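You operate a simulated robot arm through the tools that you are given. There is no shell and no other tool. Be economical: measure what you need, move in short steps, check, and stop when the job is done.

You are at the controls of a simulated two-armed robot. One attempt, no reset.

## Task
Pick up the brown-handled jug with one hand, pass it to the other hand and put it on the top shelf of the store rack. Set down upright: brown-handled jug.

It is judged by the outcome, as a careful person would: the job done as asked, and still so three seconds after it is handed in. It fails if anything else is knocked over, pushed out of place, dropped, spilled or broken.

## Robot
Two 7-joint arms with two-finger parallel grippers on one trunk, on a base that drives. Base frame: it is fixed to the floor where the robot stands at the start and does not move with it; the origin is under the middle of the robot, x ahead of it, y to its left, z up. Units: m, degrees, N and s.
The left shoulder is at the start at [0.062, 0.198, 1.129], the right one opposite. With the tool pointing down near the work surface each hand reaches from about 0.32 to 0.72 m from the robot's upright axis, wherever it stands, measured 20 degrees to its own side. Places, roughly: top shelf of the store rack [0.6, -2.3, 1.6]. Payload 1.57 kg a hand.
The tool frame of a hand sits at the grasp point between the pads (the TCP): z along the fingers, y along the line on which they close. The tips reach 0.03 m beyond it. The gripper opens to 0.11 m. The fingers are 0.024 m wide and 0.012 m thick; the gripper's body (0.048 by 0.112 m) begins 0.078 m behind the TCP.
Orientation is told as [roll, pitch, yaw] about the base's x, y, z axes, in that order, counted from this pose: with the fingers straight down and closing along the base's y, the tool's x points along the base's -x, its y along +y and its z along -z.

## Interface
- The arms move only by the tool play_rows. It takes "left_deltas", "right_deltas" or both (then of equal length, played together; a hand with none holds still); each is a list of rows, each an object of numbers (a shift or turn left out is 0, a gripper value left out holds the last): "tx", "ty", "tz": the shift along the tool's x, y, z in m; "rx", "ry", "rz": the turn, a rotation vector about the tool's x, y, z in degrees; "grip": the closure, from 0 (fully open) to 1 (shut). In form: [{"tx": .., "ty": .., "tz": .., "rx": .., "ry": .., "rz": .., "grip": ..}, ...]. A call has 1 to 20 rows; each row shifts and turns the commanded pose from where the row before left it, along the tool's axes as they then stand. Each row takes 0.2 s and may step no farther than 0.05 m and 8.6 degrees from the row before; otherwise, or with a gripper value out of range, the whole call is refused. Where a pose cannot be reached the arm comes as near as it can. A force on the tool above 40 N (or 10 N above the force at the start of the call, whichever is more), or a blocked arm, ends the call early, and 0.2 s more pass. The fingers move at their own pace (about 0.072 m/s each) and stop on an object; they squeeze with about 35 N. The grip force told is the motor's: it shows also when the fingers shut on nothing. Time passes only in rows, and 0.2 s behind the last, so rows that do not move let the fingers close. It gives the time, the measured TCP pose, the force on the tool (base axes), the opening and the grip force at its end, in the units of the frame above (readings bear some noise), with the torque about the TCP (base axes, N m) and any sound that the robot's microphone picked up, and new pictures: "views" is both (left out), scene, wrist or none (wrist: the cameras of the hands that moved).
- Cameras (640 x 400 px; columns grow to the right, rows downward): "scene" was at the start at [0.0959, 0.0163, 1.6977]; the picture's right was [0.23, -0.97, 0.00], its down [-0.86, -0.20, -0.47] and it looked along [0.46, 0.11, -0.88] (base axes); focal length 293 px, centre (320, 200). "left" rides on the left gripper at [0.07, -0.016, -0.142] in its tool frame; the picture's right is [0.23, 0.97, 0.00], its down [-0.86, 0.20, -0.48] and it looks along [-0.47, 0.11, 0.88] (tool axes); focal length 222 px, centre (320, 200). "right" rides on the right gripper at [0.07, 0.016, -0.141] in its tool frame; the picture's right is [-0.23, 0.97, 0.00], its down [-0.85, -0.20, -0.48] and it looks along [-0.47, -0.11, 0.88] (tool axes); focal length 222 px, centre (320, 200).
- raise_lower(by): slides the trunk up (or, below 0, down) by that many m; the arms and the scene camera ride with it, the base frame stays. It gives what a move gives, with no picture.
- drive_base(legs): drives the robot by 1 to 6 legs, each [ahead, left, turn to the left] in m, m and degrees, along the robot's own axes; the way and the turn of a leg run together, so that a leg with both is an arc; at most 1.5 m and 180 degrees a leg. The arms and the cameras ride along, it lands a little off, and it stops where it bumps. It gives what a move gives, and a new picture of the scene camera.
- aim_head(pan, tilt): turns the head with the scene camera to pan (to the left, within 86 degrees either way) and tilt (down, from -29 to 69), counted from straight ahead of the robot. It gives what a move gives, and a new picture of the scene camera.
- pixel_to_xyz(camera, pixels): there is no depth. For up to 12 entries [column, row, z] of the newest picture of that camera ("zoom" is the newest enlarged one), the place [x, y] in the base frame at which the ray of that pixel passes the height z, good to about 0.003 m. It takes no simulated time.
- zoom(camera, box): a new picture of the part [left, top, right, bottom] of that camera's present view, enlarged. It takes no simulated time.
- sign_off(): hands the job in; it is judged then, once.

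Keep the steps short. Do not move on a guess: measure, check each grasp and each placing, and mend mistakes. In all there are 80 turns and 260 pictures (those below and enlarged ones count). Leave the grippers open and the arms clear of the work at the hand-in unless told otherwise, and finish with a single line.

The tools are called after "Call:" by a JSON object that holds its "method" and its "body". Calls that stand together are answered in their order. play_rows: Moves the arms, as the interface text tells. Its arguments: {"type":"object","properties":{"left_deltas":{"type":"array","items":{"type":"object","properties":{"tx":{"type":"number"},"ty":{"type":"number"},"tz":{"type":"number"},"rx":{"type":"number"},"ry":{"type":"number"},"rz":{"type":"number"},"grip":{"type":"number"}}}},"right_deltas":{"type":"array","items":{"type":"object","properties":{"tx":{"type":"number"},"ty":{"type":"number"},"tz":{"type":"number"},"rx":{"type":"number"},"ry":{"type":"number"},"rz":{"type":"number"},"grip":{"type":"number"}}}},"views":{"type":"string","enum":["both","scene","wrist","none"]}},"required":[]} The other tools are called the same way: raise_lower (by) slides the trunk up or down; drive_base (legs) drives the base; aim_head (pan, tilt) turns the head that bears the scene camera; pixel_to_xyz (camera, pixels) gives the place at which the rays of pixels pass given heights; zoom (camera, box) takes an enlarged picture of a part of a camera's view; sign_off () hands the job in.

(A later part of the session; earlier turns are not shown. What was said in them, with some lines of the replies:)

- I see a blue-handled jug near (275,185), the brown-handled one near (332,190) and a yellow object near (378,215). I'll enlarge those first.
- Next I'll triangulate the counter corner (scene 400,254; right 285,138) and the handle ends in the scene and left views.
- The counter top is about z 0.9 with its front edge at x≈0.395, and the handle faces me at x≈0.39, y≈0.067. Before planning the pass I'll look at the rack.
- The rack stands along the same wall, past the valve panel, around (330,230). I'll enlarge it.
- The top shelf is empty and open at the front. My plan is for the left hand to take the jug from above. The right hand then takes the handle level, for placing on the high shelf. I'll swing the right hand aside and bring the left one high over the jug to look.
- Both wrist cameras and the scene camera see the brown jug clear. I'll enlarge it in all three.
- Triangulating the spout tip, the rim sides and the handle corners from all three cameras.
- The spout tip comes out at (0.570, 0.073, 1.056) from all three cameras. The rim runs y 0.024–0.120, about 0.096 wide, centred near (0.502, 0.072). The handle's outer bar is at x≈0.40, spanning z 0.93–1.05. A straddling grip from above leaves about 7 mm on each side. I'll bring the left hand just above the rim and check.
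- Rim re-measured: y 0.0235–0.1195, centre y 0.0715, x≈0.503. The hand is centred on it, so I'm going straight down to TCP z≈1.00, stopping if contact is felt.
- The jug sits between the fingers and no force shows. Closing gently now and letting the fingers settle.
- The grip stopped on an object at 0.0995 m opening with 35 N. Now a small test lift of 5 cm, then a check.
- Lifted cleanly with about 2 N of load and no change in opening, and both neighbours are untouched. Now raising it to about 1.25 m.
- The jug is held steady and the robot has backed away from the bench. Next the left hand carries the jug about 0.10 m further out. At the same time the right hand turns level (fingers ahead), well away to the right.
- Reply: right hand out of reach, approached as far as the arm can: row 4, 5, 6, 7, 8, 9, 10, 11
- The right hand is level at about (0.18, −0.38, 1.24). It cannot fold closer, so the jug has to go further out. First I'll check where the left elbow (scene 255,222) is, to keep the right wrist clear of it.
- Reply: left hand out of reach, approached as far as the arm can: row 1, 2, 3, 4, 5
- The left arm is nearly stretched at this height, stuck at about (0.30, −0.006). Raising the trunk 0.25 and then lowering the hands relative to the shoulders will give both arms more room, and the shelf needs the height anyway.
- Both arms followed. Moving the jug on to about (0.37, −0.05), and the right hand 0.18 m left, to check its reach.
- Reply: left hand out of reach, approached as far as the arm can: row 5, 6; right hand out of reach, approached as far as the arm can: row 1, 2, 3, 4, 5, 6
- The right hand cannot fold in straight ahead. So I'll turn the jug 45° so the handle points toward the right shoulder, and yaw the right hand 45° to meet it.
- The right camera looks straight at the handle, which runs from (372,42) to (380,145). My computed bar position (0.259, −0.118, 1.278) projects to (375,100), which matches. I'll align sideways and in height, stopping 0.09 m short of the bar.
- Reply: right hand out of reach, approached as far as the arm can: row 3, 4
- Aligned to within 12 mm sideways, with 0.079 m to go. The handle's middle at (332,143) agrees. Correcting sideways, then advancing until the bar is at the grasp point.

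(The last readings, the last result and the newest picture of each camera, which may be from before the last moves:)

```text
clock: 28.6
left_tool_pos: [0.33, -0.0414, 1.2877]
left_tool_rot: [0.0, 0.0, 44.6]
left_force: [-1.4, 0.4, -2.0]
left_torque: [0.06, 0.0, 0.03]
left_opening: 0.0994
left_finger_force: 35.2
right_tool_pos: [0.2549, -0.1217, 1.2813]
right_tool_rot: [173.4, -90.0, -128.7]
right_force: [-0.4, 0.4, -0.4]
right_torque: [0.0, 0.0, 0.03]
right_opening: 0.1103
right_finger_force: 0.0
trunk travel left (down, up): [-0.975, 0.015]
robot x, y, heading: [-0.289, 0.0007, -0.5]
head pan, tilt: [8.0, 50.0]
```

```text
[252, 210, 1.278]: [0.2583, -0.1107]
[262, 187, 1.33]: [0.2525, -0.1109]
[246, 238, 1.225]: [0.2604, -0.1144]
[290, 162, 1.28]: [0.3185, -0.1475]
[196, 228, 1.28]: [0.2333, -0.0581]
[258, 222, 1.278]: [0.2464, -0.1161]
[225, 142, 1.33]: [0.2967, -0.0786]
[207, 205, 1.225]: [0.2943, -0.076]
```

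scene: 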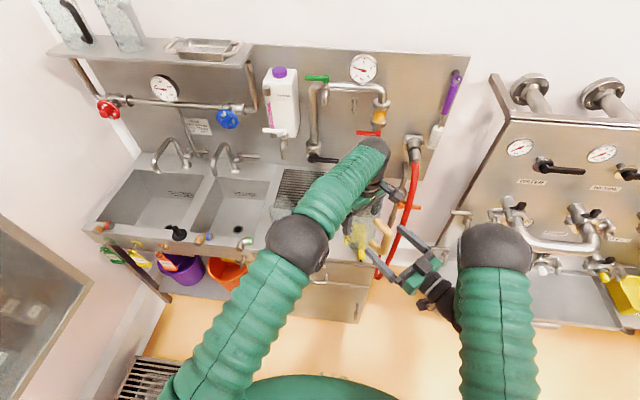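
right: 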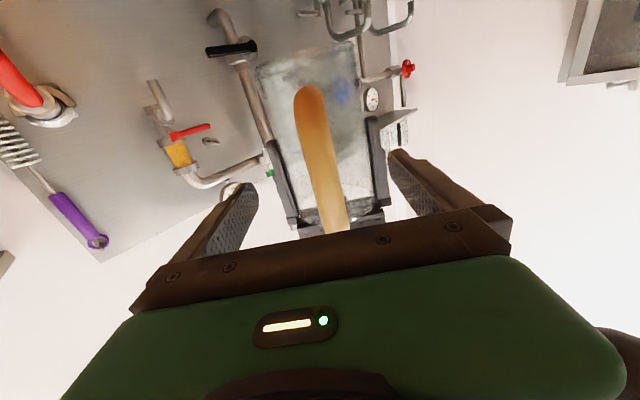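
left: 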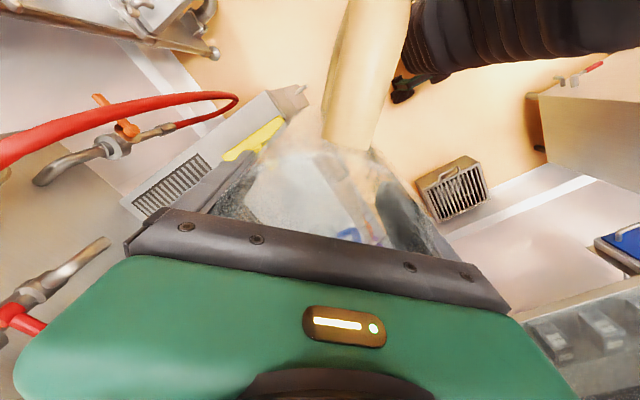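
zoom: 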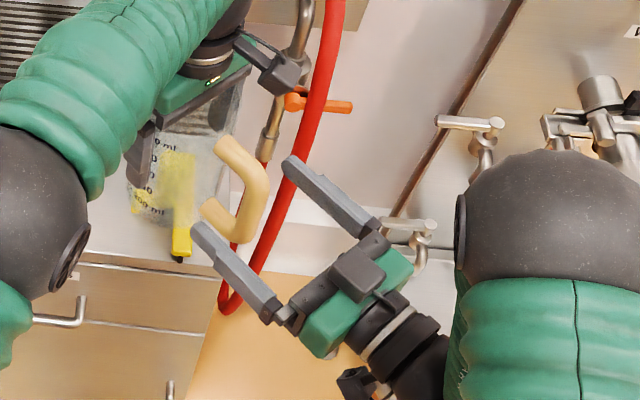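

The bar is about 8 mm ahead of the right TCP and 3–5 mm to its left, between the fingers. I'll nudge in and close the right hand, with the left still holding.

Call:
{"method": "play_rows", "body": {"right_deltas": [{"ty": 0.0035, "tz": 0.006}, {"grip": 0.4}, {"grip": 0.7}, {"grip": 1.0}, {}, {}, {}]}}

Call:
{"method": "zoom", "body": {"camera": "scene", "box": [330, 170, 490, 310]}}

```text
clock: 30.2
left_tool_pos: [0.3297, -0.0427, 1.2884]
left_tool_rot: [-0.1, -0.2, 44.6]
left_force: [8.7, -4.0, -3.7]
left_torque: [0.25, -0.14, 0.93]
left_opening: 0.0996
left_finger_force: 34.9
right_tool_pos: [0.2563, -0.1157, 1.2818]
right_tool_rot: [152.0, -89.9, -107.3]
right_force: [-7.5, 4.8, 2.2]
right_torque: [-0.07, -0.12, 0.1]
right_opening: 0.0209
right_finger_force: 34.3
trunk travel left (down, up): [-0.975, 0.015]
robot x, y, heading: [-0.2897, -0.0025, -0.5]
head pan, tilt: [8.0, 50.0]
```

scene: 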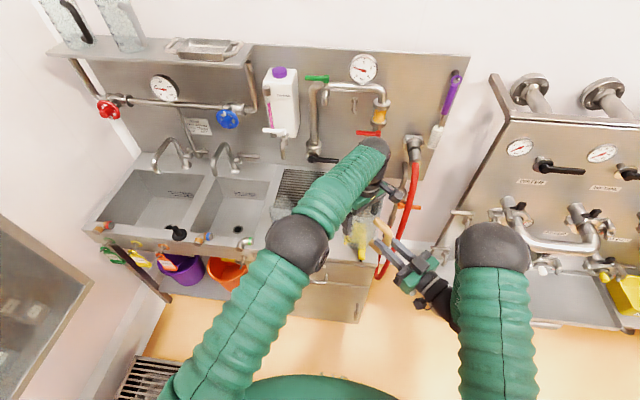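
right: 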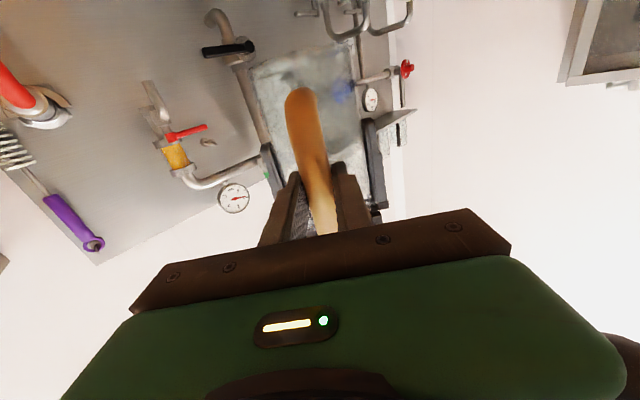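

```text
2.86 times, centred on (410, 240) of scene
```

zoom: 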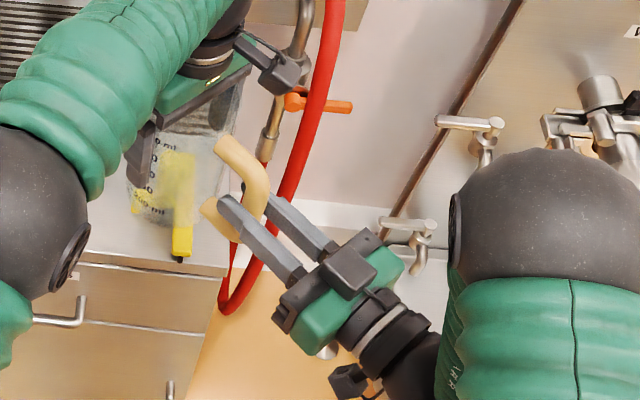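

The right hand grips the handle bar (0.021 m opening, 34 N). About 9 N of sideways strain remains between the hands, so I'll ease the right hand 3 mm along it before letting go.

Call:
{"method": "play_rows", "body": {"right_deltas": [{"ty": 0.0015}, {"ty": 0.0015}, {}, {}], "views": "none"}}

```text
clock: 31.2
left_tool_pos: [0.3286, -0.0409, 1.2878]
left_tool_rot: [0.2, -0.1, 44.5]
left_force: [0.5, 6.7, -2.8]
left_torque: [-0.3, 0.16, -0.41]
left_opening: 0.0998
left_finger_force: 35.1
right_tool_pos: [0.2554, -0.1146, 1.2818]
right_tool_rot: [-119.9, -90.0, 164.4]
right_force: [-1.6, -7.5, 0.5]
right_torque: [0.42, -0.26, -0.02]
right_opening: 0.021
right_finger_force: 34.4
trunk travel left (down, up): [-0.975, 0.015]
robot x, y, heading: [-0.2881, 0.0017, -0.5]
head pan, tilt: [8.0, 50.0]
```

The strain is nearly gone. I'll ease back 1 mm, then open the left hand without moving it.

Call:
{"method": "play_rows", "body": {"left_deltas": [{}, {}, {"grip": 0.5}, {"grip": 0.0}, {}, {}, {}], "right_deltas": [{"ty": -0.001, "tz": -0.001}, {}, {}, {}, {}, {}, {}], "views": "both"}}

Call:
{"method": "zoom", "body": {"camera": "left", "box": [180, 80, 480, 280]}}

```text
clock: 32.8
left_tool_pos: [0.3298, -0.042, 1.2896]
left_tool_rot: [0.0, -0.1, 44.6]
left_force: [-0.4, 0.8, -0.2]
left_torque: [0.01, -0.01, -0.04]
left_opening: 0.11
left_finger_force: 0.2
right_tool_pos: [0.2553, -0.1141, 1.2814]
right_tool_rot: [179.4, -90.0, -134.8]
right_force: [0.5, -0.2, -0.2]
right_torque: [-0.08, 0.08, 0.01]
right_opening: 0.021
right_finger_force: 34.0
trunk travel left (down, up): [-0.975, 0.015]
robot x, y, heading: [-0.2911, 0.005, -0.8]
head pan, tilt: [8.0, 50.0]
```

scene: 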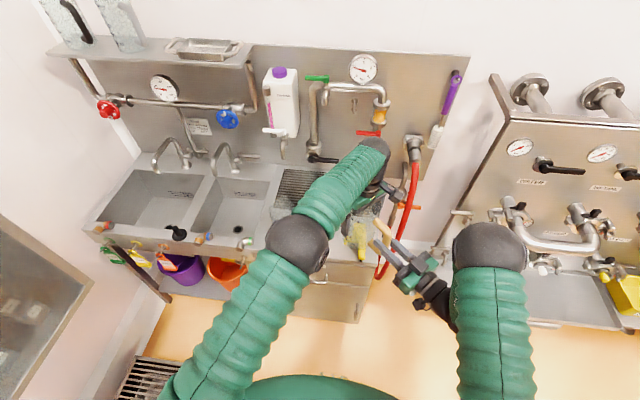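
right: 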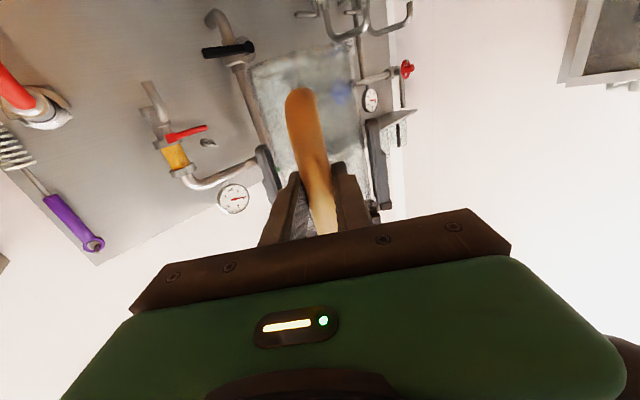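
left: 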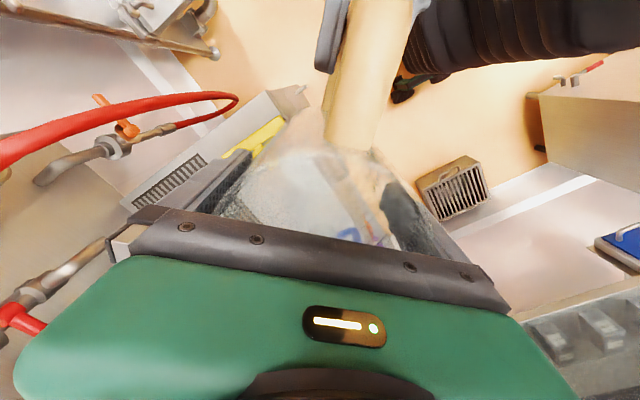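

```text
2.00 times, centred on (330, 180) of left
```

zoom: 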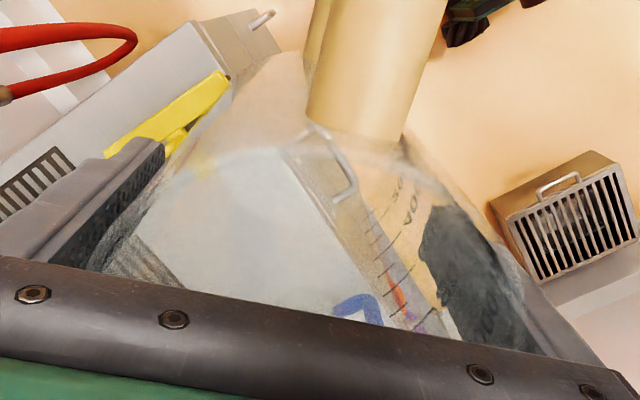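

The left hand is fully open and reads no force, so the right hand carries the jug. Raising the left hand straight up slowly.

Call:
{"method": "play_rows", "body": {"left_deltas": [{"tz": -0.01}, {"tz": -0.015}, {"tz": -0.02}, {"tz": -0.02}, {"tz": -0.02}, {"tz": -0.02}, {}]}}

```text
clock: 34.4
left_tool_pos: [0.33, -0.0444, 1.3944]
left_tool_rot: [0.1, -0.1, 44.6]
left_force: [0.4, 0.1, -0.1]
left_torque: [0.01, -0.02, -0.01]
left_opening: 0.1097
left_finger_force: 0.1
right_tool_pos: [0.2545, -0.1135, 1.2804]
right_tool_rot: [163.7, -90.0, -119.2]
right_force: [-1.0, 0.5, -0.4]
right_torque: [-0.11, 0.07, 0.0]
right_opening: 0.0211
right_finger_force: 34.0
trunk travel left (down, up): [-0.975, 0.015]
robot x, y, heading: [-0.2866, 0.0063, -0.5]
head pan, tilt: [8.0, 50.0]
```

scene: 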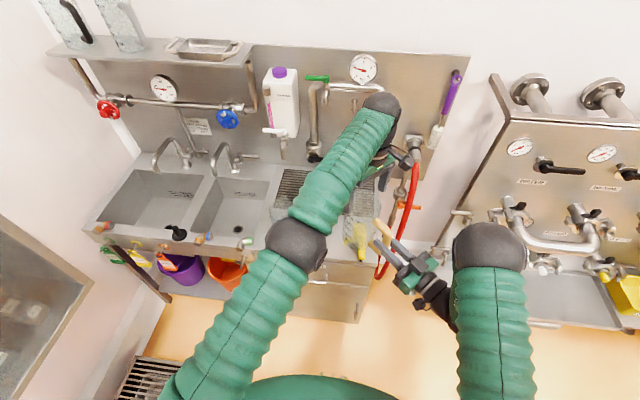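
left: 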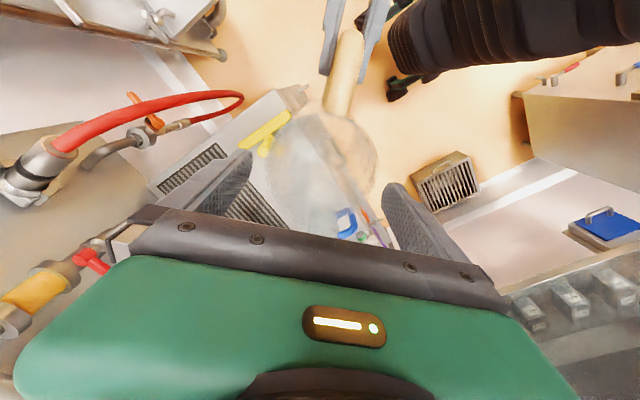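

The left fingers are clear of the rim. I'll raise them a bit more and swing the left hand away to its own side.

Call:
{"method": "play_rows", "body": {"left_deltas": [{"tz": -0.03}, {"tz": -0.03}, {"ty": 0.04, "tx": -0.01}, {"ty": 0.04, "tx": -0.01}, {"ty": 0.04, "tx": -0.01}, {"ty": 0.04, "tx": -0.01}, {"ty": 0.04, "tx": -0.01}, {"ty": 0.04, "tx": -0.01}, {"ty": 0.04, "tx": -0.01}, {}], "views": "scene"}}

Call:
{"method": "zoom", "body": {"camera": "scene", "box": [330, 170, 490, 310]}}

```text
clock: 36.6
left_tool_pos: [0.1663, 0.2131, 1.448]
left_tool_rot: [0.0, 0.0, 44.4]
left_force: [-0.1, -0.3, -0.1]
left_torque: [0.04, -0.02, -0.01]
left_opening: 0.1098
left_finger_force: 0.1
left hand out of reach, approached as far as the arm can: row 1, 2
right_tool_pos: [0.2546, -0.1111, 1.281]
right_tool_rot: [-66.5, -89.9, 111.0]
right_force: [0.0, 0.1, -0.1]
right_torque: [-0.1, 0.07, 0.02]
right_opening: 0.021
right_finger_force: 34.3
trunk travel left (down, up): [-0.975, 0.015]
robot x, y, heading: [-0.2892, 0.0019, -0.6]
head pan, tilt: [8.0, 50.0]
```

scene: 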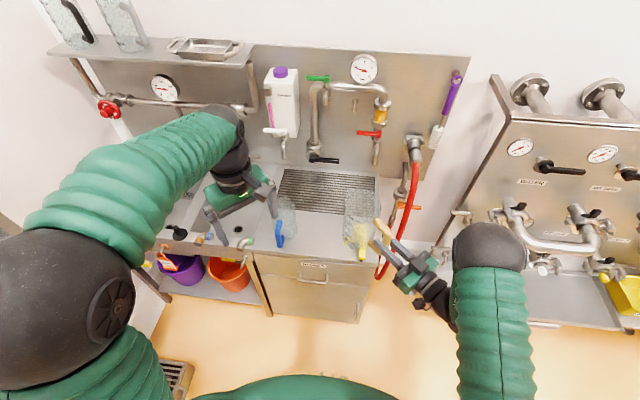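

```text
2.86 times, centred on (410, 240) of scene
```

zoom: 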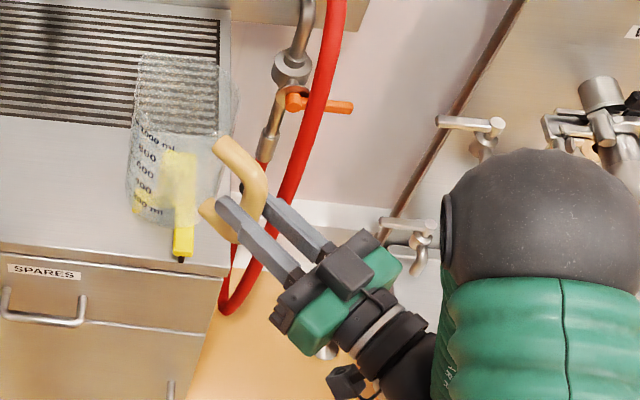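

The right hand alone holds the jug upright and steady. Before driving I'll look right, along the way to the rack, with the camera now higher.

Call:
{"method": "aim_head", "body": {"pan": -70, "tilt": 20}}

```text
clock: 38.1
left_tool_pos: [0.1665, 0.2111, 1.4492]
left_tool_rot: [0.0, 0.0, 44.5]
left_force: [-0.4, 0.4, -0.4]
left_torque: [0.0, -0.01, -0.01]
left_opening: 0.11
left_finger_force: 0.0
right_tool_pos: [0.254, -0.112, 1.2805]
right_tool_rot: [-107.3, -90.0, 151.9]
right_force: [-0.2, 0.6, -0.1]
right_torque: [-0.09, 0.11, -0.01]
right_opening: 0.0209
right_finger_force: 34.5
trunk travel left (down, up): [-0.975, 0.015]
robot x, y, heading: [-0.29, 0.0032, -0.4]
head pan, tilt: [-70.0, 20.0]
```

scene: 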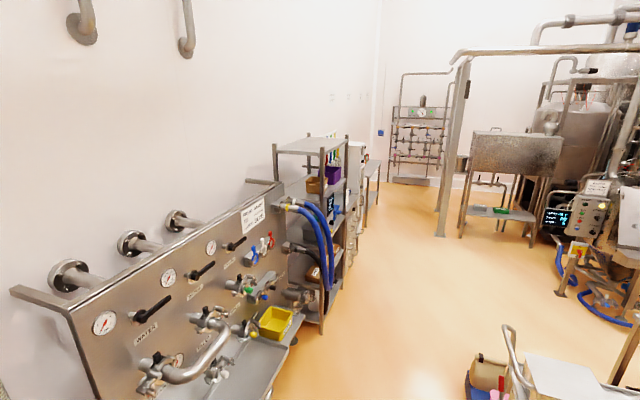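

Call:
{"method": "zoom", "body": {"camera": "scene", "box": [250, 110, 390, 210]}}

Call:
{"method": "pixel_to_xyz", "body": {"camera": "scene", "pixels": [[276, 151, 1.6], [324, 156, 1.6], [347, 141, 1.6], [306, 137, 1.6], [320, 330, 0.0], [258, 399, 0.5], [292, 345, 0.5], [510, 340, 0.6], [470, 390, 0.0], [560, 292, 0.0], [435, 238, 0.0]]}}

```text
4.00 times, centred on (320, 160) of scene
```

zoom: 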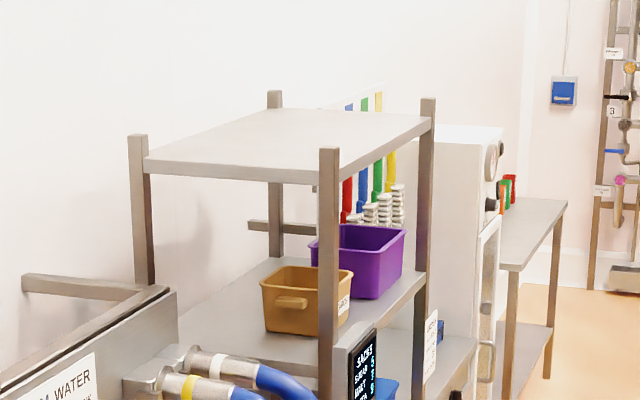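

```text
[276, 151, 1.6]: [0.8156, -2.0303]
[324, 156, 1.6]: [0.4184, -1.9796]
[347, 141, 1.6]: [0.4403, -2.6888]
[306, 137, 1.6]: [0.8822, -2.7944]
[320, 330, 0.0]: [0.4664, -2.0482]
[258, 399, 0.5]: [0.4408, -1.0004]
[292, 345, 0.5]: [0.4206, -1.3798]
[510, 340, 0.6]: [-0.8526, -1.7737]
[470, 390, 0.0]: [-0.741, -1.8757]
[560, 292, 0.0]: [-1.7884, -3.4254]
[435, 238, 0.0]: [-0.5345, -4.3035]
```

The rack's top deck spans about x 0.43–0.85, y −2.0 to −2.7, and it is empty with a clear front. A low cart stands near (−0.75, −1.85). I'll turn right in place and look ahead down the lane before driving.

Call:
{"method": "drive_base", "body": {"legs": [[0, 0, -90]]}}

Call:
{"method": "aim_head", "body": {"pan": 0, "tilt": 35}}

```text
clock: 42.3
left_tool_pos: [-0.0883, -0.4572, 1.4489]
left_tool_rot: [0.1, -0.1, -46.3]
left_force: [0.0, 0.9, 0.0]
left_torque: [0.04, 0.01, 0.02]
left_opening: 0.11
left_finger_force: 0.1
right_tool_pos: [-0.4119, -0.5407, 1.2815]
right_tool_rot: [-134.4, -90.0, 88.2]
right_force: [0.0, -1.0, -0.3]
right_torque: [0.11, 0.11, 0.0]
right_opening: 0.0211
right_finger_force: 34.3
trunk travel left (down, up): [-0.975, 0.015]
robot x, y, heading: [-0.2949, 0.0034, -91.4]
head pan, tilt: [-70.0, 20.0]
```

scene: 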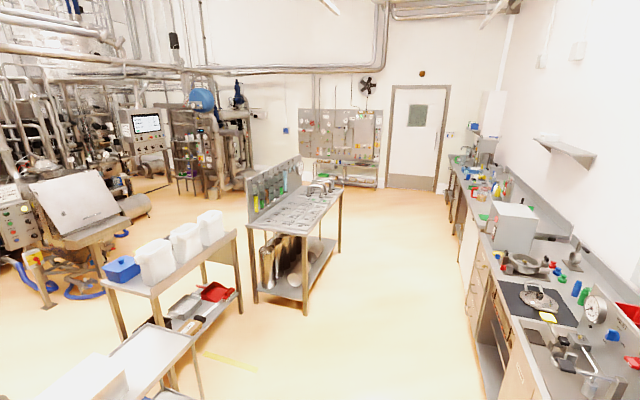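

```text
clock: 43.8
left_tool_pos: [-0.0861, -0.4569, 1.4488]
left_tool_rot: [-0.1, -0.2, -46.3]
left_force: [0.2, 0.5, -0.3]
left_torque: [0.03, -0.04, 0.0]
left_opening: 0.11
left_finger_force: 0.0
right_tool_pos: [-0.4111, -0.54, 1.2811]
right_tool_rot: [-127.4, -89.8, 81.2]
right_force: [0.1, -0.3, 0.5]
right_torque: [0.09, 0.1, 0.02]
right_opening: 0.0211
right_finger_force: 34.1
trunk travel left (down, up): [-0.975, 0.015]
robot x, y, heading: [-0.2921, 0.001, -91.5]
head pan, tilt: [0.0, 35.0]
```

scene: 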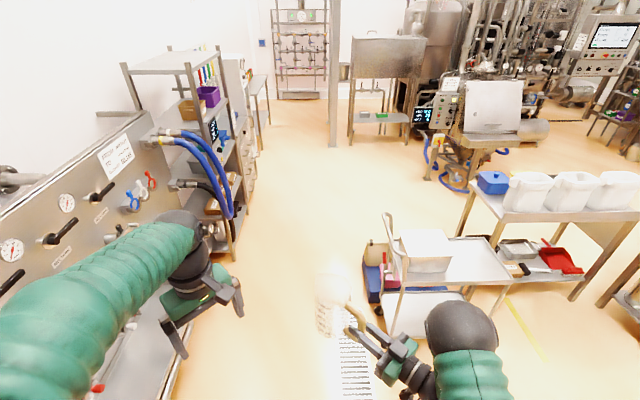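

Clear lane ahead. The cart is on the right at (370–510, 215–330) and the hoses at (235,210). Measuring their offsets.

Call:
{"method": "pixel_to_xyz", "body": {"camera": "scene", "pixels": [[366, 285, 0.1], [383, 330, 0.0], [383, 215, 0.9], [366, 245, 0.5], [245, 240, 0.9], [236, 210, 1.0], [232, 260, 0.0], [170, 390, 0.5], [186, 70, 1.6], [217, 52, 1.6], [122, 70, 1.6]]}}

Call:
{"method": "zoom", "body": {"camera": "scene", "box": [280, 200, 520, 350]}}

```text
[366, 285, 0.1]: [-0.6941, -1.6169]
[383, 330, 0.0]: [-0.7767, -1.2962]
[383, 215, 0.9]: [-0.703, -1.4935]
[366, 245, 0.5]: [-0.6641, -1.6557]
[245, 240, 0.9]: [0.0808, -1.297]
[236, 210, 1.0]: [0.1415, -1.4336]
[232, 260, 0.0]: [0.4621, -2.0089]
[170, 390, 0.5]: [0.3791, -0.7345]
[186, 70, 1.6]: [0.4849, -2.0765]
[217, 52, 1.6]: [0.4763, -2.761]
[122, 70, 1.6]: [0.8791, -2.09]
```

```text
2.67 times, centred on (400, 275) of scene
```

zoom: 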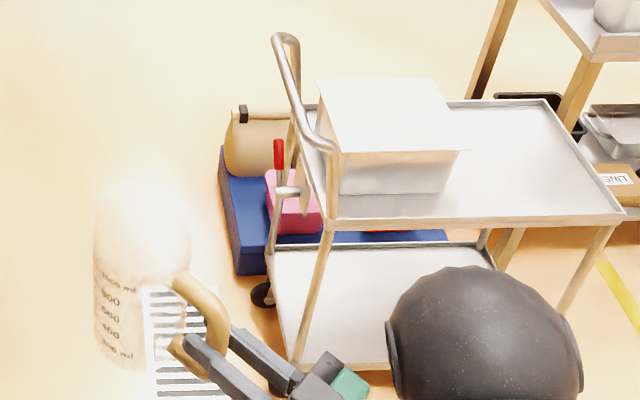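

The jug hangs upright and empty. The cart side is at x≈−0.68, the hoses bulge no further than x≈0.25, and the rack front is at x≈0.48. I'll drive along x≈−0.2 in steps.

Call:
{"method": "drive_base", "body": {"legs": [[0, 0.09, 1.5], [1.1, 0, 0]]}}

```text
clock: 50.1
left_tool_pos: [0.0115, -1.552, 1.4487]
left_tool_rot: [-0.4, 0.2, -45.5]
left_force: [1.1, 0.0, -0.3]
left_torque: [-0.04, 0.01, 0.01]
left_opening: 0.1103
left_finger_force: 0.1
right_tool_pos: [-0.3141, -1.6416, 1.2839]
right_tool_rot: [-73.9, -89.7, 28.4]
right_force: [0.5, 0.5, 1.0]
right_torque: [0.06, 0.07, 0.01]
right_opening: 0.0207
right_finger_force: 33.7
trunk travel left (down, up): [-0.975, 0.015]
robot x, y, heading: [-0.2081, -1.0972, -90.8]
head pan, tilt: [0.0, 35.0]
```

scene: 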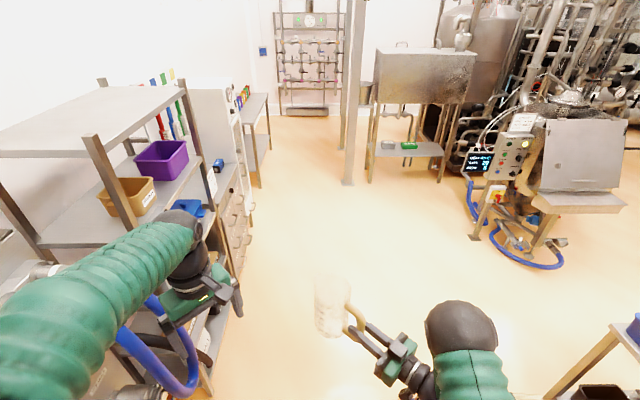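

The way is clear. Another 1.05 m to stand in front of the rack.

Call:
{"method": "drive_base", "body": {"legs": [[1.05, 0, 0.8]]}}

```text
clock: 55.5
left_tool_pos: [0.0023, -2.5931, 1.4498]
left_tool_rot: [-0.2, -0.3, -44.7]
left_force: [-0.1, 0.5, 0.6]
left_torque: [0.01, 0.0, 0.02]
left_opening: 0.1099
left_finger_force: 0.0
right_tool_pos: [-0.319, -2.6868, 1.2831]
right_tool_rot: [-135.5, -89.7, 90.8]
right_force: [-0.2, 0.1, 1.1]
right_torque: [0.09, 0.06, -0.01]
right_opening: 0.0208
right_finger_force: 34.4
trunk travel left (down, up): [-0.975, 0.015]
robot x, y, heading: [-0.2134, -2.1443, -90.2]
head pan, tilt: [0.0, 35.0]
```

scene: 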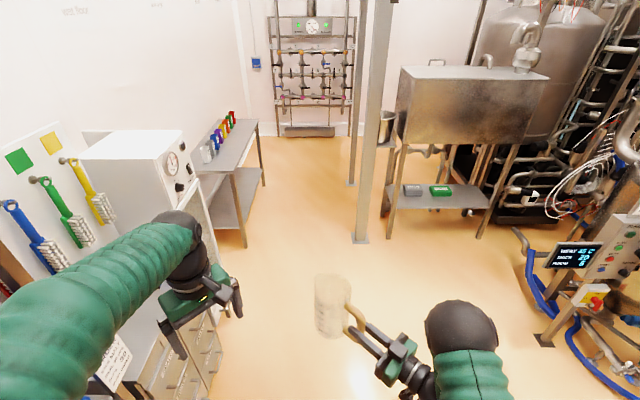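

Standing beside the rack, facing along it with open space ahead. Here I'll raise the jug above shelf height (TCP to about 1.78 m), tuck the left hand in a little and use the last of the trunk travel.

Call:
{"method": "raise_lower", "body": {"by": 0.015}}

Call:
{"method": "play_rows", "body": {"left_deltas": [{"tx": -0.01, "ty": 0.03}, {"tx": -0.01, "ty": 0.03}, {"tx": -0.01, "ty": 0.03}, {"tx": -0.01, "ty": 0.027}, {}, {}, {}, {}, {}, {}, {}, {}, {}], "right_deltas": [{"tx": -0.04}, {"tx": -0.04}, {"tx": -0.04}, {"tx": -0.04}, {"tx": -0.04}, {"tx": -0.04}, {"tx": -0.04}, {"tx": -0.04}, {"tx": -0.04}, {"tx": -0.04}, {"tx": -0.04}, {"tx": -0.04}, {}]}}

```text
clock: 56.1
left_tool_pos: [0.0041, -2.5936, 1.4661]
left_tool_rot: [-0.3, -0.2, -44.7]
left_force: [-0.2, -0.2, -0.4]
left_torque: [0.01, 0.0, 0.0]
left_opening: 0.1101
left_finger_force: 0.1
right_tool_pos: [-0.3179, -2.6851, 1.2989]
right_tool_rot: [-122.6, -89.7, 77.9]
right_force: [0.2, 0.0, -1.7]
right_torque: [0.11, 0.11, -0.01]
right_opening: 0.0209
right_finger_force: 33.8
trunk travel left (down, up): [-0.99, 0.0]
robot x, y, heading: [-0.211, -2.1405, -90.2]
head pan, tilt: [0.0, 35.0]
```

```text
clock: 58.9
left_tool_pos: [0.1168, -2.5381, 1.4652]
left_tool_rot: [-0.2, -0.1, -44.7]
left_force: [-0.4, 0.0, 0.1]
left_torque: [0.03, -0.01, 0.02]
left_opening: 0.1099
left_finger_force: 0.1
right_tool_pos: [-0.3197, -2.6806, 1.7791]
right_tool_rot: [-120.4, -89.6, 75.5]
right_force: [0.2, 0.0, -1.8]
right_torque: [0.12, 0.1, 0.02]
right_opening: 0.0211
right_finger_force: 34.8
trunk travel left (down, up): [-0.99, 0.0]
robot x, y, heading: [-0.2112, -2.1461, -89.6]
head pan, tilt: [0.0, 35.0]
```

scene: 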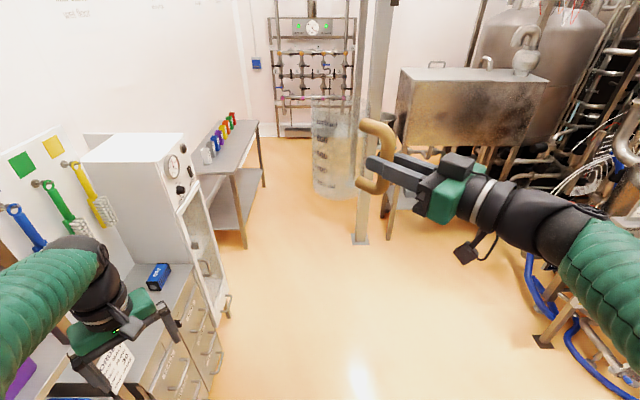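
right: 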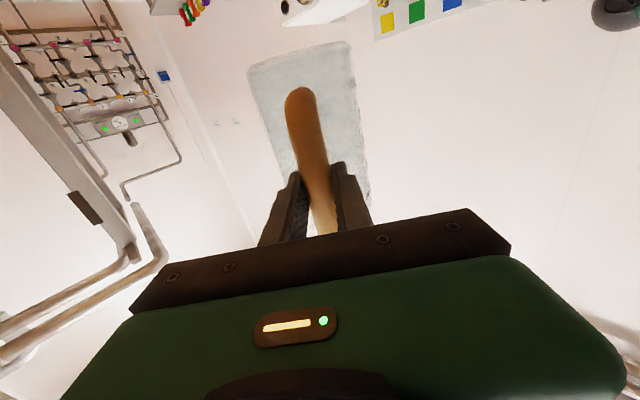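
left: 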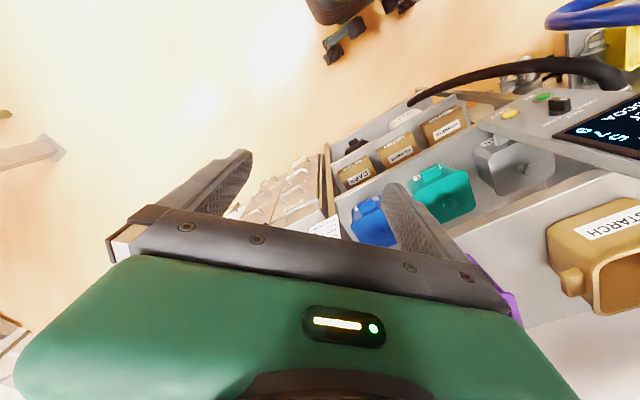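

The jug is at 1.78 m, upright and firmly held. I'll step 7 cm away from the rack and 10 cm along it, then turn left to face it.

Call:
{"method": "drive_base", "body": {"legs": [[0.1, -0.07, 0], [0, 0, 89.6]]}}

```text
clock: 63.8
left_tool_pos: [0.1294, -1.9444, 1.465]
left_tool_rot: [0.0, -0.3, 42.4]
left_force: [0.2, -0.3, -0.1]
left_torque: [-0.02, -0.02, 0.03]
left_opening: 0.1101
left_finger_force: 0.0
right_tool_pos: [0.2488, -2.3873, 1.7783]
right_tool_rot: [-170.3, -89.7, -147.4]
right_force: [-0.4, -0.8, -1.9]
right_torque: [-0.09, 0.14, 0.01]
right_opening: 0.0211
right_finger_force: 34.3
trunk travel left (down, up): [-0.99, 0.0]
robot x, y, heading: [-0.2798, -2.2437, -2.9]
head pan, tilt: [0.0, 35.0]
```

scene: 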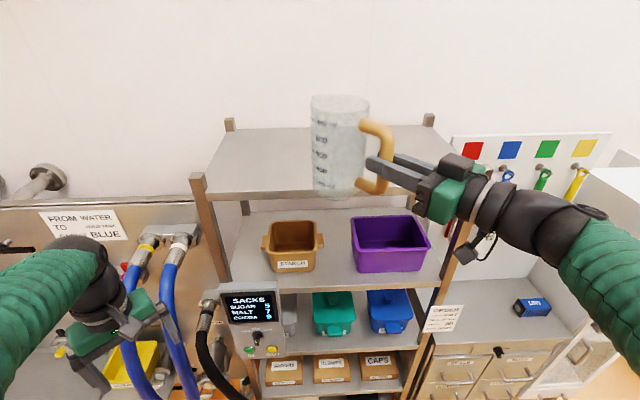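

I now face the rack with the jug in front of it. Zooming in on the top deck to measure its edge.

Call:
{"method": "zoom", "body": {"camera": "scene", "box": [180, 80, 480, 260]}}

Call:
{"method": "pixel_to_xyz", "body": {"camera": "scene", "pixels": [[213, 191, 1.6], [213, 191, 1.55], [213, 191, 1.65], [240, 131, 1.6], [425, 126, 1.6], [428, 190, 1.6], [340, 190, 1.685], [300, 190, 1.6]]}}

```text
2.13 times, centred on (330, 170) of scene
```

zoom: 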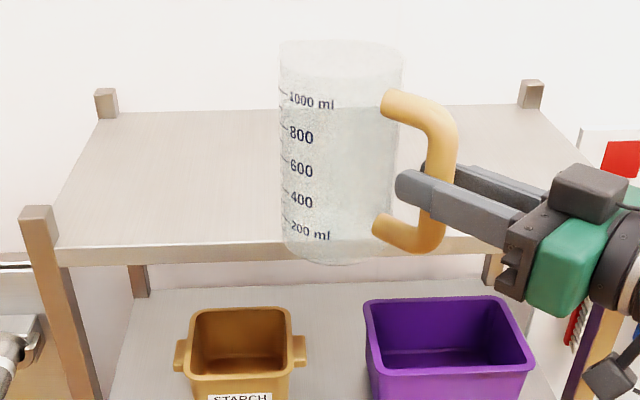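

```text
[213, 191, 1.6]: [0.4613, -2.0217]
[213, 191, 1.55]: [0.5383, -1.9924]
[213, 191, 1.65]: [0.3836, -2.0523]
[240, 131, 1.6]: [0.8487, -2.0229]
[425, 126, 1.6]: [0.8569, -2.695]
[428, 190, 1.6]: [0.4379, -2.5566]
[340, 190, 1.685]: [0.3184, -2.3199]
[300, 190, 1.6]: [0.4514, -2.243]
```

The deck is x 0.455–0.855, y −2.02 to −2.70 at z≈1.6, and the jug axis is now at (0.32, −2.32). I'll aim for jug centre (0.555, −2.33). First I'll pull the left hand back from the rack post, then drive 0.15 m ahead.

Call:
{"method": "play_rows", "body": {"left_deltas": [{"tx": 0.006, "ty": 0.038}, {"tx": 0.006, "ty": 0.038}, {"tx": 0.006, "ty": 0.038}, {"tx": 0.006, "ty": 0.038}, {"tx": 0.006, "ty": 0.038}, {}], "views": "scene"}}

Call:
{"method": "drive_base", "body": {"legs": [[0.15, 0, 2.9]]}}

```text
clock: 65.2
left_tool_pos: [-0.0243, -1.8119, 1.4634]
left_tool_rot: [-0.3, -0.1, 42.3]
left_force: [0.0, 0.1, 0.4]
left_torque: [0.01, 0.0, -0.03]
left_opening: 0.11
left_finger_force: 0.0
right_tool_pos: [0.2455, -2.3754, 1.7805]
right_tool_rot: [-100.3, -89.6, 142.7]
right_force: [-0.6, -0.2, -2.1]
right_torque: [-0.1, 0.09, -0.04]
right_opening: 0.0212
right_finger_force: 34.2
trunk travel left (down, up): [-0.99, 0.0]
robot x, y, heading: [-0.2803, -2.2487, -2.8]
head pan, tilt: [0.0, 35.0]
```

scene: 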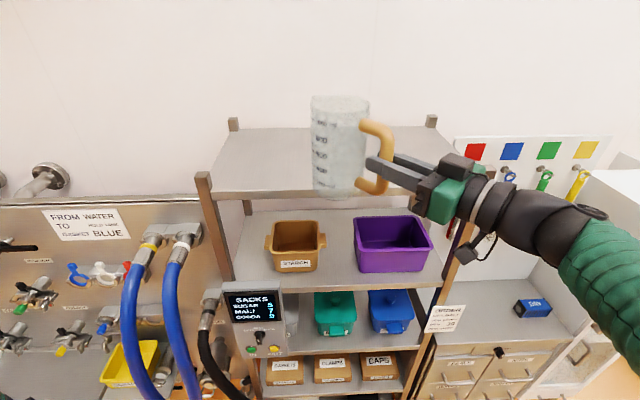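

```text
clock: 66.6
left_tool_pos: [0.0915, -1.8088, 1.4675]
left_tool_rot: [-0.6, -0.6, 45.1]
left_force: [-0.3, -1.0, -0.3]
left_torque: [0.02, -0.09, -0.02]
left_opening: 0.1099
left_finger_force: 0.1
right_tool_pos: [0.382, -2.3594, 1.7839]
right_tool_rot: [-131.2, -89.1, 176.3]
right_force: [-0.8, 0.5, -1.0]
right_torque: [-0.1, 0.11, -0.05]
right_opening: 0.0209
right_finger_force: 34.8
trunk travel left (down, up): [-0.99, 0.0]
robot x, y, heading: [-0.1339, -2.2505, 0.0]
head pan, tilt: [0.0, 35.0]
```

scene: 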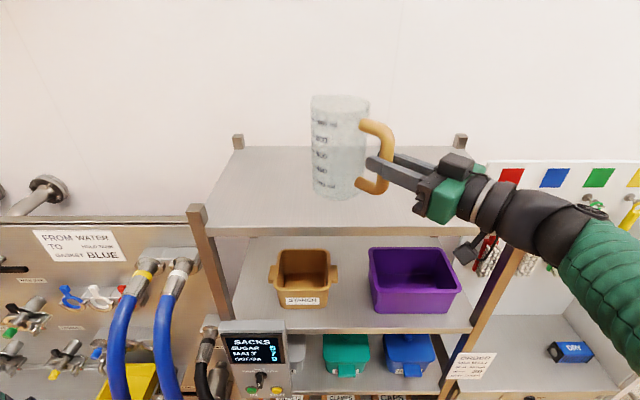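

The jug centre is at about (0.455, −2.287). I'll extend the arm 0.10 m over the deck, then lower to about 2 cm above it.

Call:
{"method": "play_rows", "body": {"right_deltas": [{"tz": 0.01, "ty": -0.018}, {"tz": 0.01, "ty": -0.018}, {"tz": 0.01, "ty": -0.018}, {"tz": 0.01, "ty": -0.018}, {"tz": 0.01, "ty": -0.018}, {}, {"tx": 0.02}, {"tx": 0.02}, {"tx": 0.02}, {}]}}

Call:
{"method": "zoom", "body": {"camera": "scene", "box": [190, 90, 510, 290]}}

```text
clock: 68.8
left_tool_pos: [0.1025, -1.8084, 1.4658]
left_tool_rot: [-0.2, -0.3, 45.1]
left_force: [-0.4, -0.1, -0.5]
left_torque: [0.0, 0.01, -0.01]
left_opening: 0.1099
left_finger_force: 0.0
right_tool_pos: [0.4972, -2.3897, 1.7212]
right_tool_rot: [-127.7, -89.6, 172.8]
right_force: [-0.2, -0.8, -1.1]
right_torque: [-0.07, 0.08, 0.01]
right_opening: 0.021
right_finger_force: 34.3
trunk travel left (down, up): [-0.99, 0.0]
robot x, y, heading: [-0.1365, -2.2511, -0.1]
head pan, tilt: [0.0, 35.0]
```

scene: 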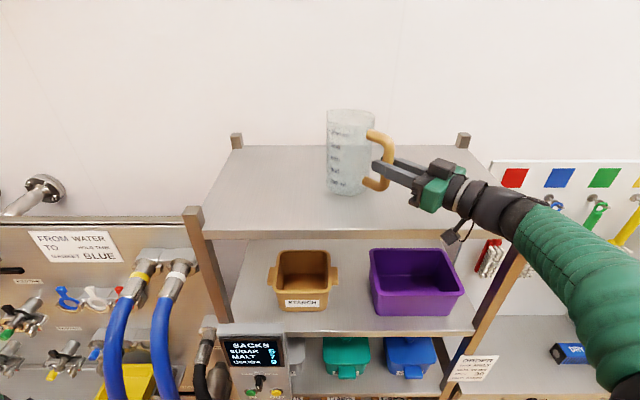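
right: 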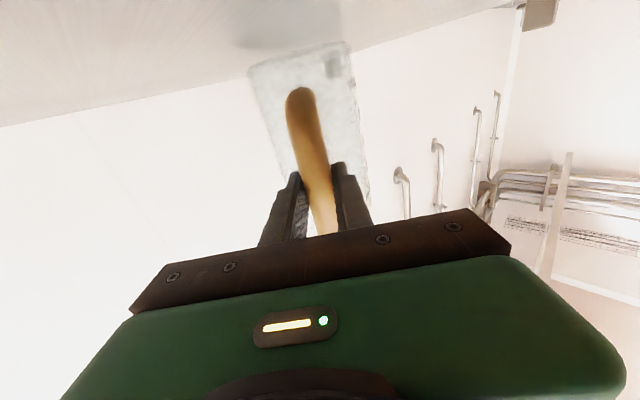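

```text
2.00 times, centred on (350, 190) of scene
```

zoom: 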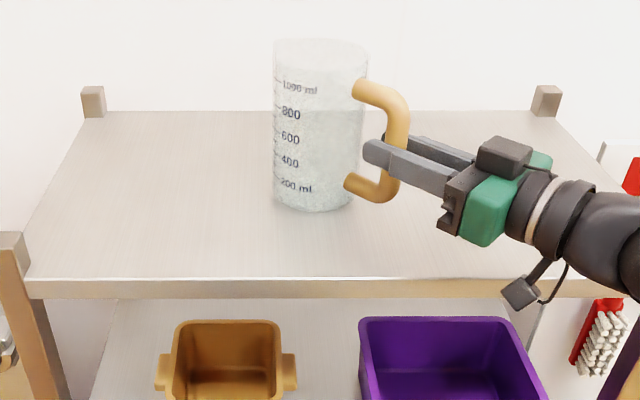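

The jug is over the deck, about 12 cm in from the edge, and upright. The hand's camera hangs just in front of the edge, so I'll pull back 1.5 cm for more room and then lower slowly, watching the force.

Call:
{"method": "play_rows", "body": {"right_deltas": [{"tz": -0.0106, "ty": 0.0105}, {}, {"tx": 0.005}, {"tx": 0.005}, {"tx": 0.005}, {"tx": 0.003}, {"tx": 0.002}, {}], "views": "scene"}}

Call:
{"method": "zoom", "body": {"camera": "scene", "box": [290, 90, 450, 230]}}

```text
clock: 70.6
left_tool_pos: [0.0966, -1.811, 1.4665]
left_tool_rot: [-0.3, -0.3, 45.0]
left_force: [0.1, 0.6, -0.5]
left_torque: [-0.01, 0.01, -0.03]
left_opening: 0.11
left_finger_force: 0.1
right_tool_pos: [0.4757, -2.3898, 1.7054]
right_tool_rot: [-136.2, -89.4, -178.7]
right_force: [-4.9, -5.7, 17.9]
right_torque: [0.4, -0.46, 0.0]
right_opening: 0.021
right_finger_force: 34.6
trunk travel left (down, up): [-0.99, 0.0]
robot x, y, heading: [-0.133, -2.2477, -0.2]
head pan, tilt: [0.0, 35.0]
```

scene: 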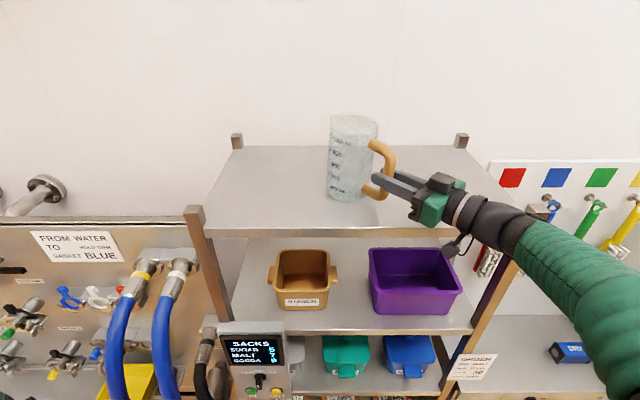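

```text
2.86 times, centred on (370, 160) of scene
```

zoom: 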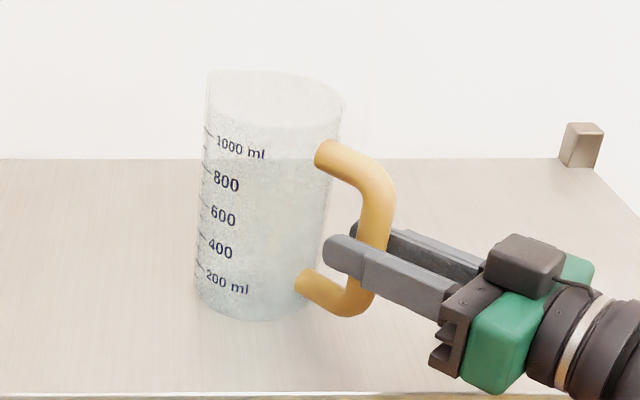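

Contact came with 18 N upward. Allowing for perspective, the jug's side now leans exactly as a true vertical would, so contact squared it onto the deck. I'll ease up a few millimetres to relieve the load before releasing.

Call:
{"method": "play_rows", "body": {"right_deltas": [{"tx": -0.002}, {}, {}], "views": "none"}}

```text
clock: 71.4
left_tool_pos: [0.0988, -1.8095, 1.466]
left_tool_rot: [-0.5, -0.4, 45.1]
left_force: [0.3, 0.2, 0.6]
left_torque: [0.01, -0.01, -0.02]
left_opening: 0.1102
left_finger_force: 0.2
right_tool_pos: [0.4763, -2.3907, 1.704]
right_tool_rot: [-133.7, -89.4, 178.7]
right_force: [-4.5, -4.0, 14.9]
right_torque: [0.28, -0.33, -0.01]
right_opening: 0.0209
right_finger_force: 34.1
trunk travel left (down, up): [-0.99, 0.0]
robot x, y, heading: [-0.1334, -2.2537, 0.1]
head pan, tilt: [0.0, 35.0]
```

Call:
{"method": "play_rows", "body": {"right_deltas": [{"tx": -0.003, "tz": -0.001}, {"tx": -0.003, "tz": -0.001}, {}, {}], "views": "scene"}}

Call:
{"method": "zoom", "body": {"camera": "scene", "box": [290, 90, 450, 230]}}

```text
clock: 72.4
left_tool_pos: [0.1012, -1.8081, 1.4652]
left_tool_rot: [-0.3, -0.2, 45.0]
left_force: [0.1, 0.0, -0.2]
left_torque: [0.02, -0.02, -0.02]
left_opening: 0.1099
left_finger_force: 0.0
right_tool_pos: [0.4795, -2.3883, 1.7086]
right_tool_rot: [-120.0, -89.5, 165.1]
right_force: [-0.8, 0.4, -2.0]
right_torque: [-0.03, 0.09, -0.02]
right_opening: 0.021
right_finger_force: 35.0
trunk travel left (down, up): [-0.99, 0.0]
robot x, y, heading: [-0.1334, -2.2528, -0.0]
head pan, tilt: [0.0, 35.0]
```

scene: 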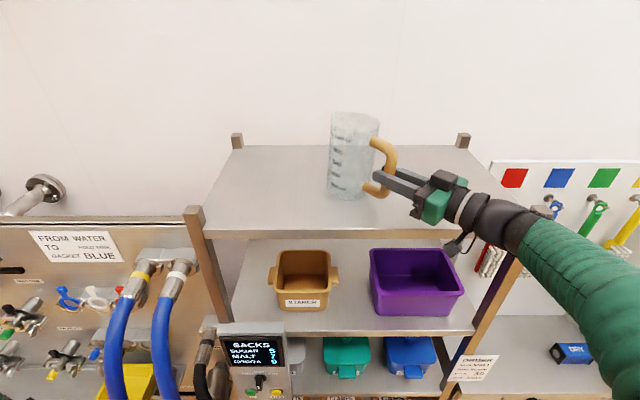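

```text
2.86 times, centred on (370, 160) of scene
```

zoom: 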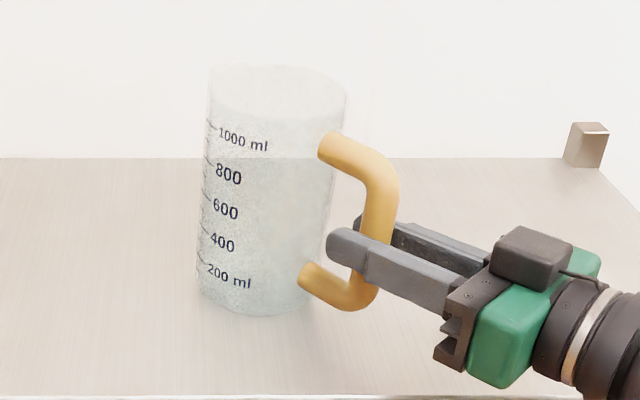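

It now hangs free a millimetre or two above the deck and is upright. I'll lower 3 mm for light contact, then open.

Call:
{"method": "play_rows", "body": {"right_deltas": [{"tx": 0.0015}, {"tx": 0.0015}, {}, {}], "views": "none"}}

```text
clock: 73.4
left_tool_pos: [0.1037, -1.8079, 1.464]
left_tool_rot: [-0.4, -0.1, 45.0]
left_force: [-0.3, 0.5, -0.6]
left_torque: [0.0, -0.01, 0.0]
left_opening: 0.1098
left_finger_force: 0.0
right_tool_pos: [0.4818, -2.3878, 1.7046]
right_tool_rot: [-118.4, -89.7, 163.5]
right_force: [0.3, -0.8, -0.9]
right_torque: [-0.1, 0.1, 0.0]
right_opening: 0.0212
right_finger_force: 34.3
trunk travel left (down, up): [-0.99, 0.0]
robot x, y, heading: [-0.1336, -2.2496, -0.0]
head pan, tilt: [0.0, 35.0]
```

Call:
{"method": "play_rows", "body": {"right_deltas": [{"tx": 0.001}, {"tx": 0.001}, {}, {}], "views": "none"}}

```text
clock: 74.4
left_tool_pos: [0.103, -1.8075, 1.4654]
left_tool_rot: [-0.3, -0.2, 45.1]
left_force: [-0.6, 0.0, -0.7]
left_torque: [-0.01, -0.01, 0.0]
left_opening: 0.1098
left_finger_force: 0.1
right_tool_pos: [0.4796, -2.3876, 1.7041]
right_tool_rot: [-121.8, -89.6, 166.9]
right_force: [0.1, -0.2, 0.6]
right_torque: [0.01, 0.04, -0.03]
right_opening: 0.0211
right_finger_force: 34.3
trunk travel left (down, up): [-0.99, 0.0]
robot x, y, heading: [-0.1341, -2.2494, 0.1]
head pan, tilt: [0.0, 35.0]
```

The weight has come off the hand (force about 0), so the jug rests on the deck. I'll lower one more millimetre, then open.

Call:
{"method": "play_rows", "body": {"right_deltas": [{"tx": 0.001}, {}, {"grip": 0.7}, {"grip": 0.4}, {"grip": 0.0}, {}, {}, {}], "views": "both"}}

Call:
{"method": "zoom", "body": {"camera": "scene", "box": [290, 90, 450, 230]}}

```text
clock: 76.2
left_tool_pos: [0.1021, -1.8075, 1.4655]
left_tool_rot: [-0.3, -0.2, 45.0]
left_force: [0.1, -0.2, 0.3]
left_torque: [0.02, 0.03, -0.01]
left_opening: 0.1104
left_finger_force: 0.1
right_tool_pos: [0.4812, -2.3873, 1.7037]
right_tool_rot: [-119.9, -89.6, 164.9]
right_force: [0.3, 0.5, 0.1]
right_torque: [-0.02, 0.03, 0.03]
right_opening: 0.1103
right_finger_force: 0.0
trunk travel left (down, up): [-0.99, 0.0]
robot x, y, heading: [-0.1325, -2.2452, -0.4]
head pan, tilt: [0.0, 35.0]
```

scene: 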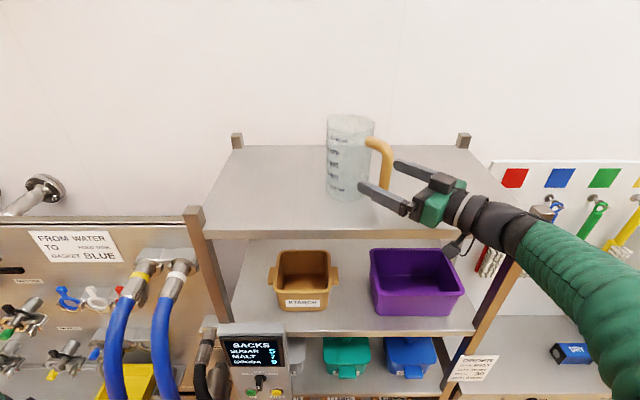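
right: 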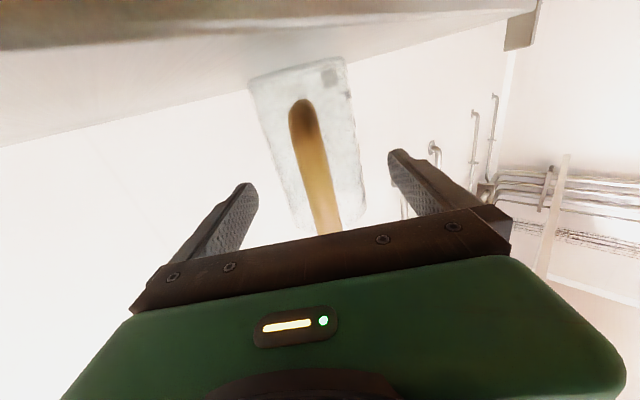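

```text
2.86 times, centred on (370, 160) of scene
```

zoom: 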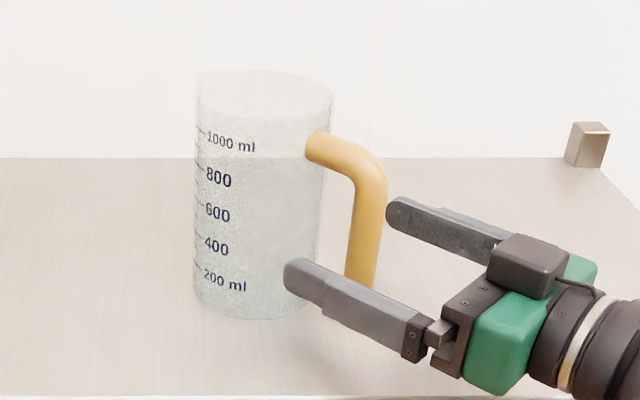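

Released, and the jug stands upright on the deck. Withdrawing straight back along the fingers.

Call:
{"method": "play_rows", "body": {"right_deltas": [{"tz": -0.02}, {"tz": -0.03}, {"tz": -0.03}, {"tz": -0.03}, {"tz": -0.03}, {}], "views": "scene"}}

```text
clock: 77.6
left_tool_pos: [0.1028, -1.8088, 1.4657]
left_tool_rot: [-0.2, -0.2, 45.0]
left_force: [-0.4, 0.1, -0.6]
left_torque: [0.02, 0.03, 0.0]
left_opening: 0.1099
left_finger_force: 0.1
right_tool_pos: [0.3797, -2.4863, 1.7024]
right_tool_rot: [-125.6, -89.7, 170.7]
right_force: [0.0, -0.7, 0.3]
right_torque: [0.0, 0.0, -0.02]
right_opening: 0.11
right_finger_force: 0.1
trunk travel left (down, up): [-0.99, 0.0]
robot x, y, heading: [-0.1346, -2.257, -0.0]
head pan, tilt: [0.0, 35.0]
```

scene: 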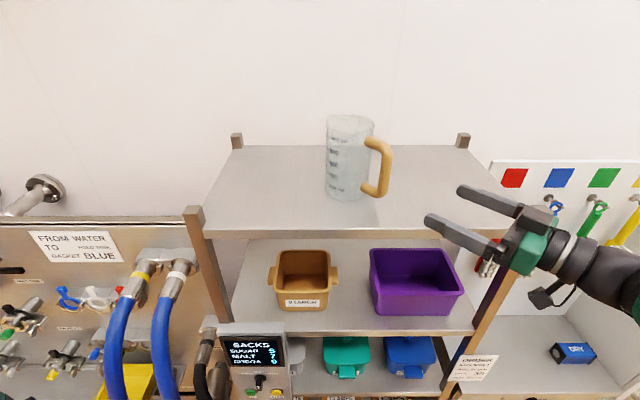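

The hand is clear of the jug. I'll back the base 0.13 m, to where it already stood before, and take a last look.

Call:
{"method": "drive_base", "body": {"legs": [[-0.13, 0, 0]]}}

Call:
{"method": "zoom", "body": {"camera": "scene", "box": [190, 80, 480, 260]}}

```text
clock: 78.9
left_tool_pos: [-0.0137, -1.8078, 1.4625]
left_tool_rot: [0.2, 0.1, 44.9]
left_force: [0.6, -0.3, -0.3]
left_torque: [0.01, 0.0, -0.03]
left_opening: 0.1101
left_finger_force: 0.1
right_tool_pos: [0.266, -2.4847, 1.6969]
right_tool_rot: [27.8, -89.7, 17.4]
right_force: [0.2, 0.8, -0.7]
right_torque: [0.05, -0.08, -0.01]
right_opening: 0.1099
right_finger_force: 0.1
trunk travel left (down, up): [-0.99, 0.0]
robot x, y, heading: [-0.2651, -2.2529, 0.0]
head pan, tilt: [0.0, 35.0]
```

scene: 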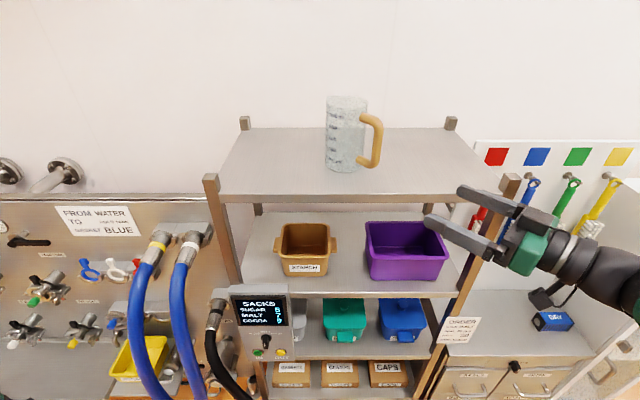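

```text
2.21 times, centred on (335, 170) of scene
```

zoom: 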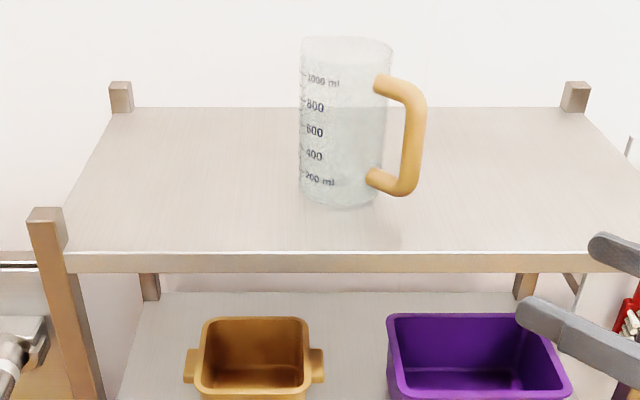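

The jug stands upright and still on the top shelf. Both grippers are open and clear, and nothing else has been disturbed. Handing in.

Call:
{"method": "sign_off", "body": {}}

```text
The job is handed in.
```

The brown-handled jug was picked up with the left hand, passed to the right hand and set down upright on the top shelf of the store rack.
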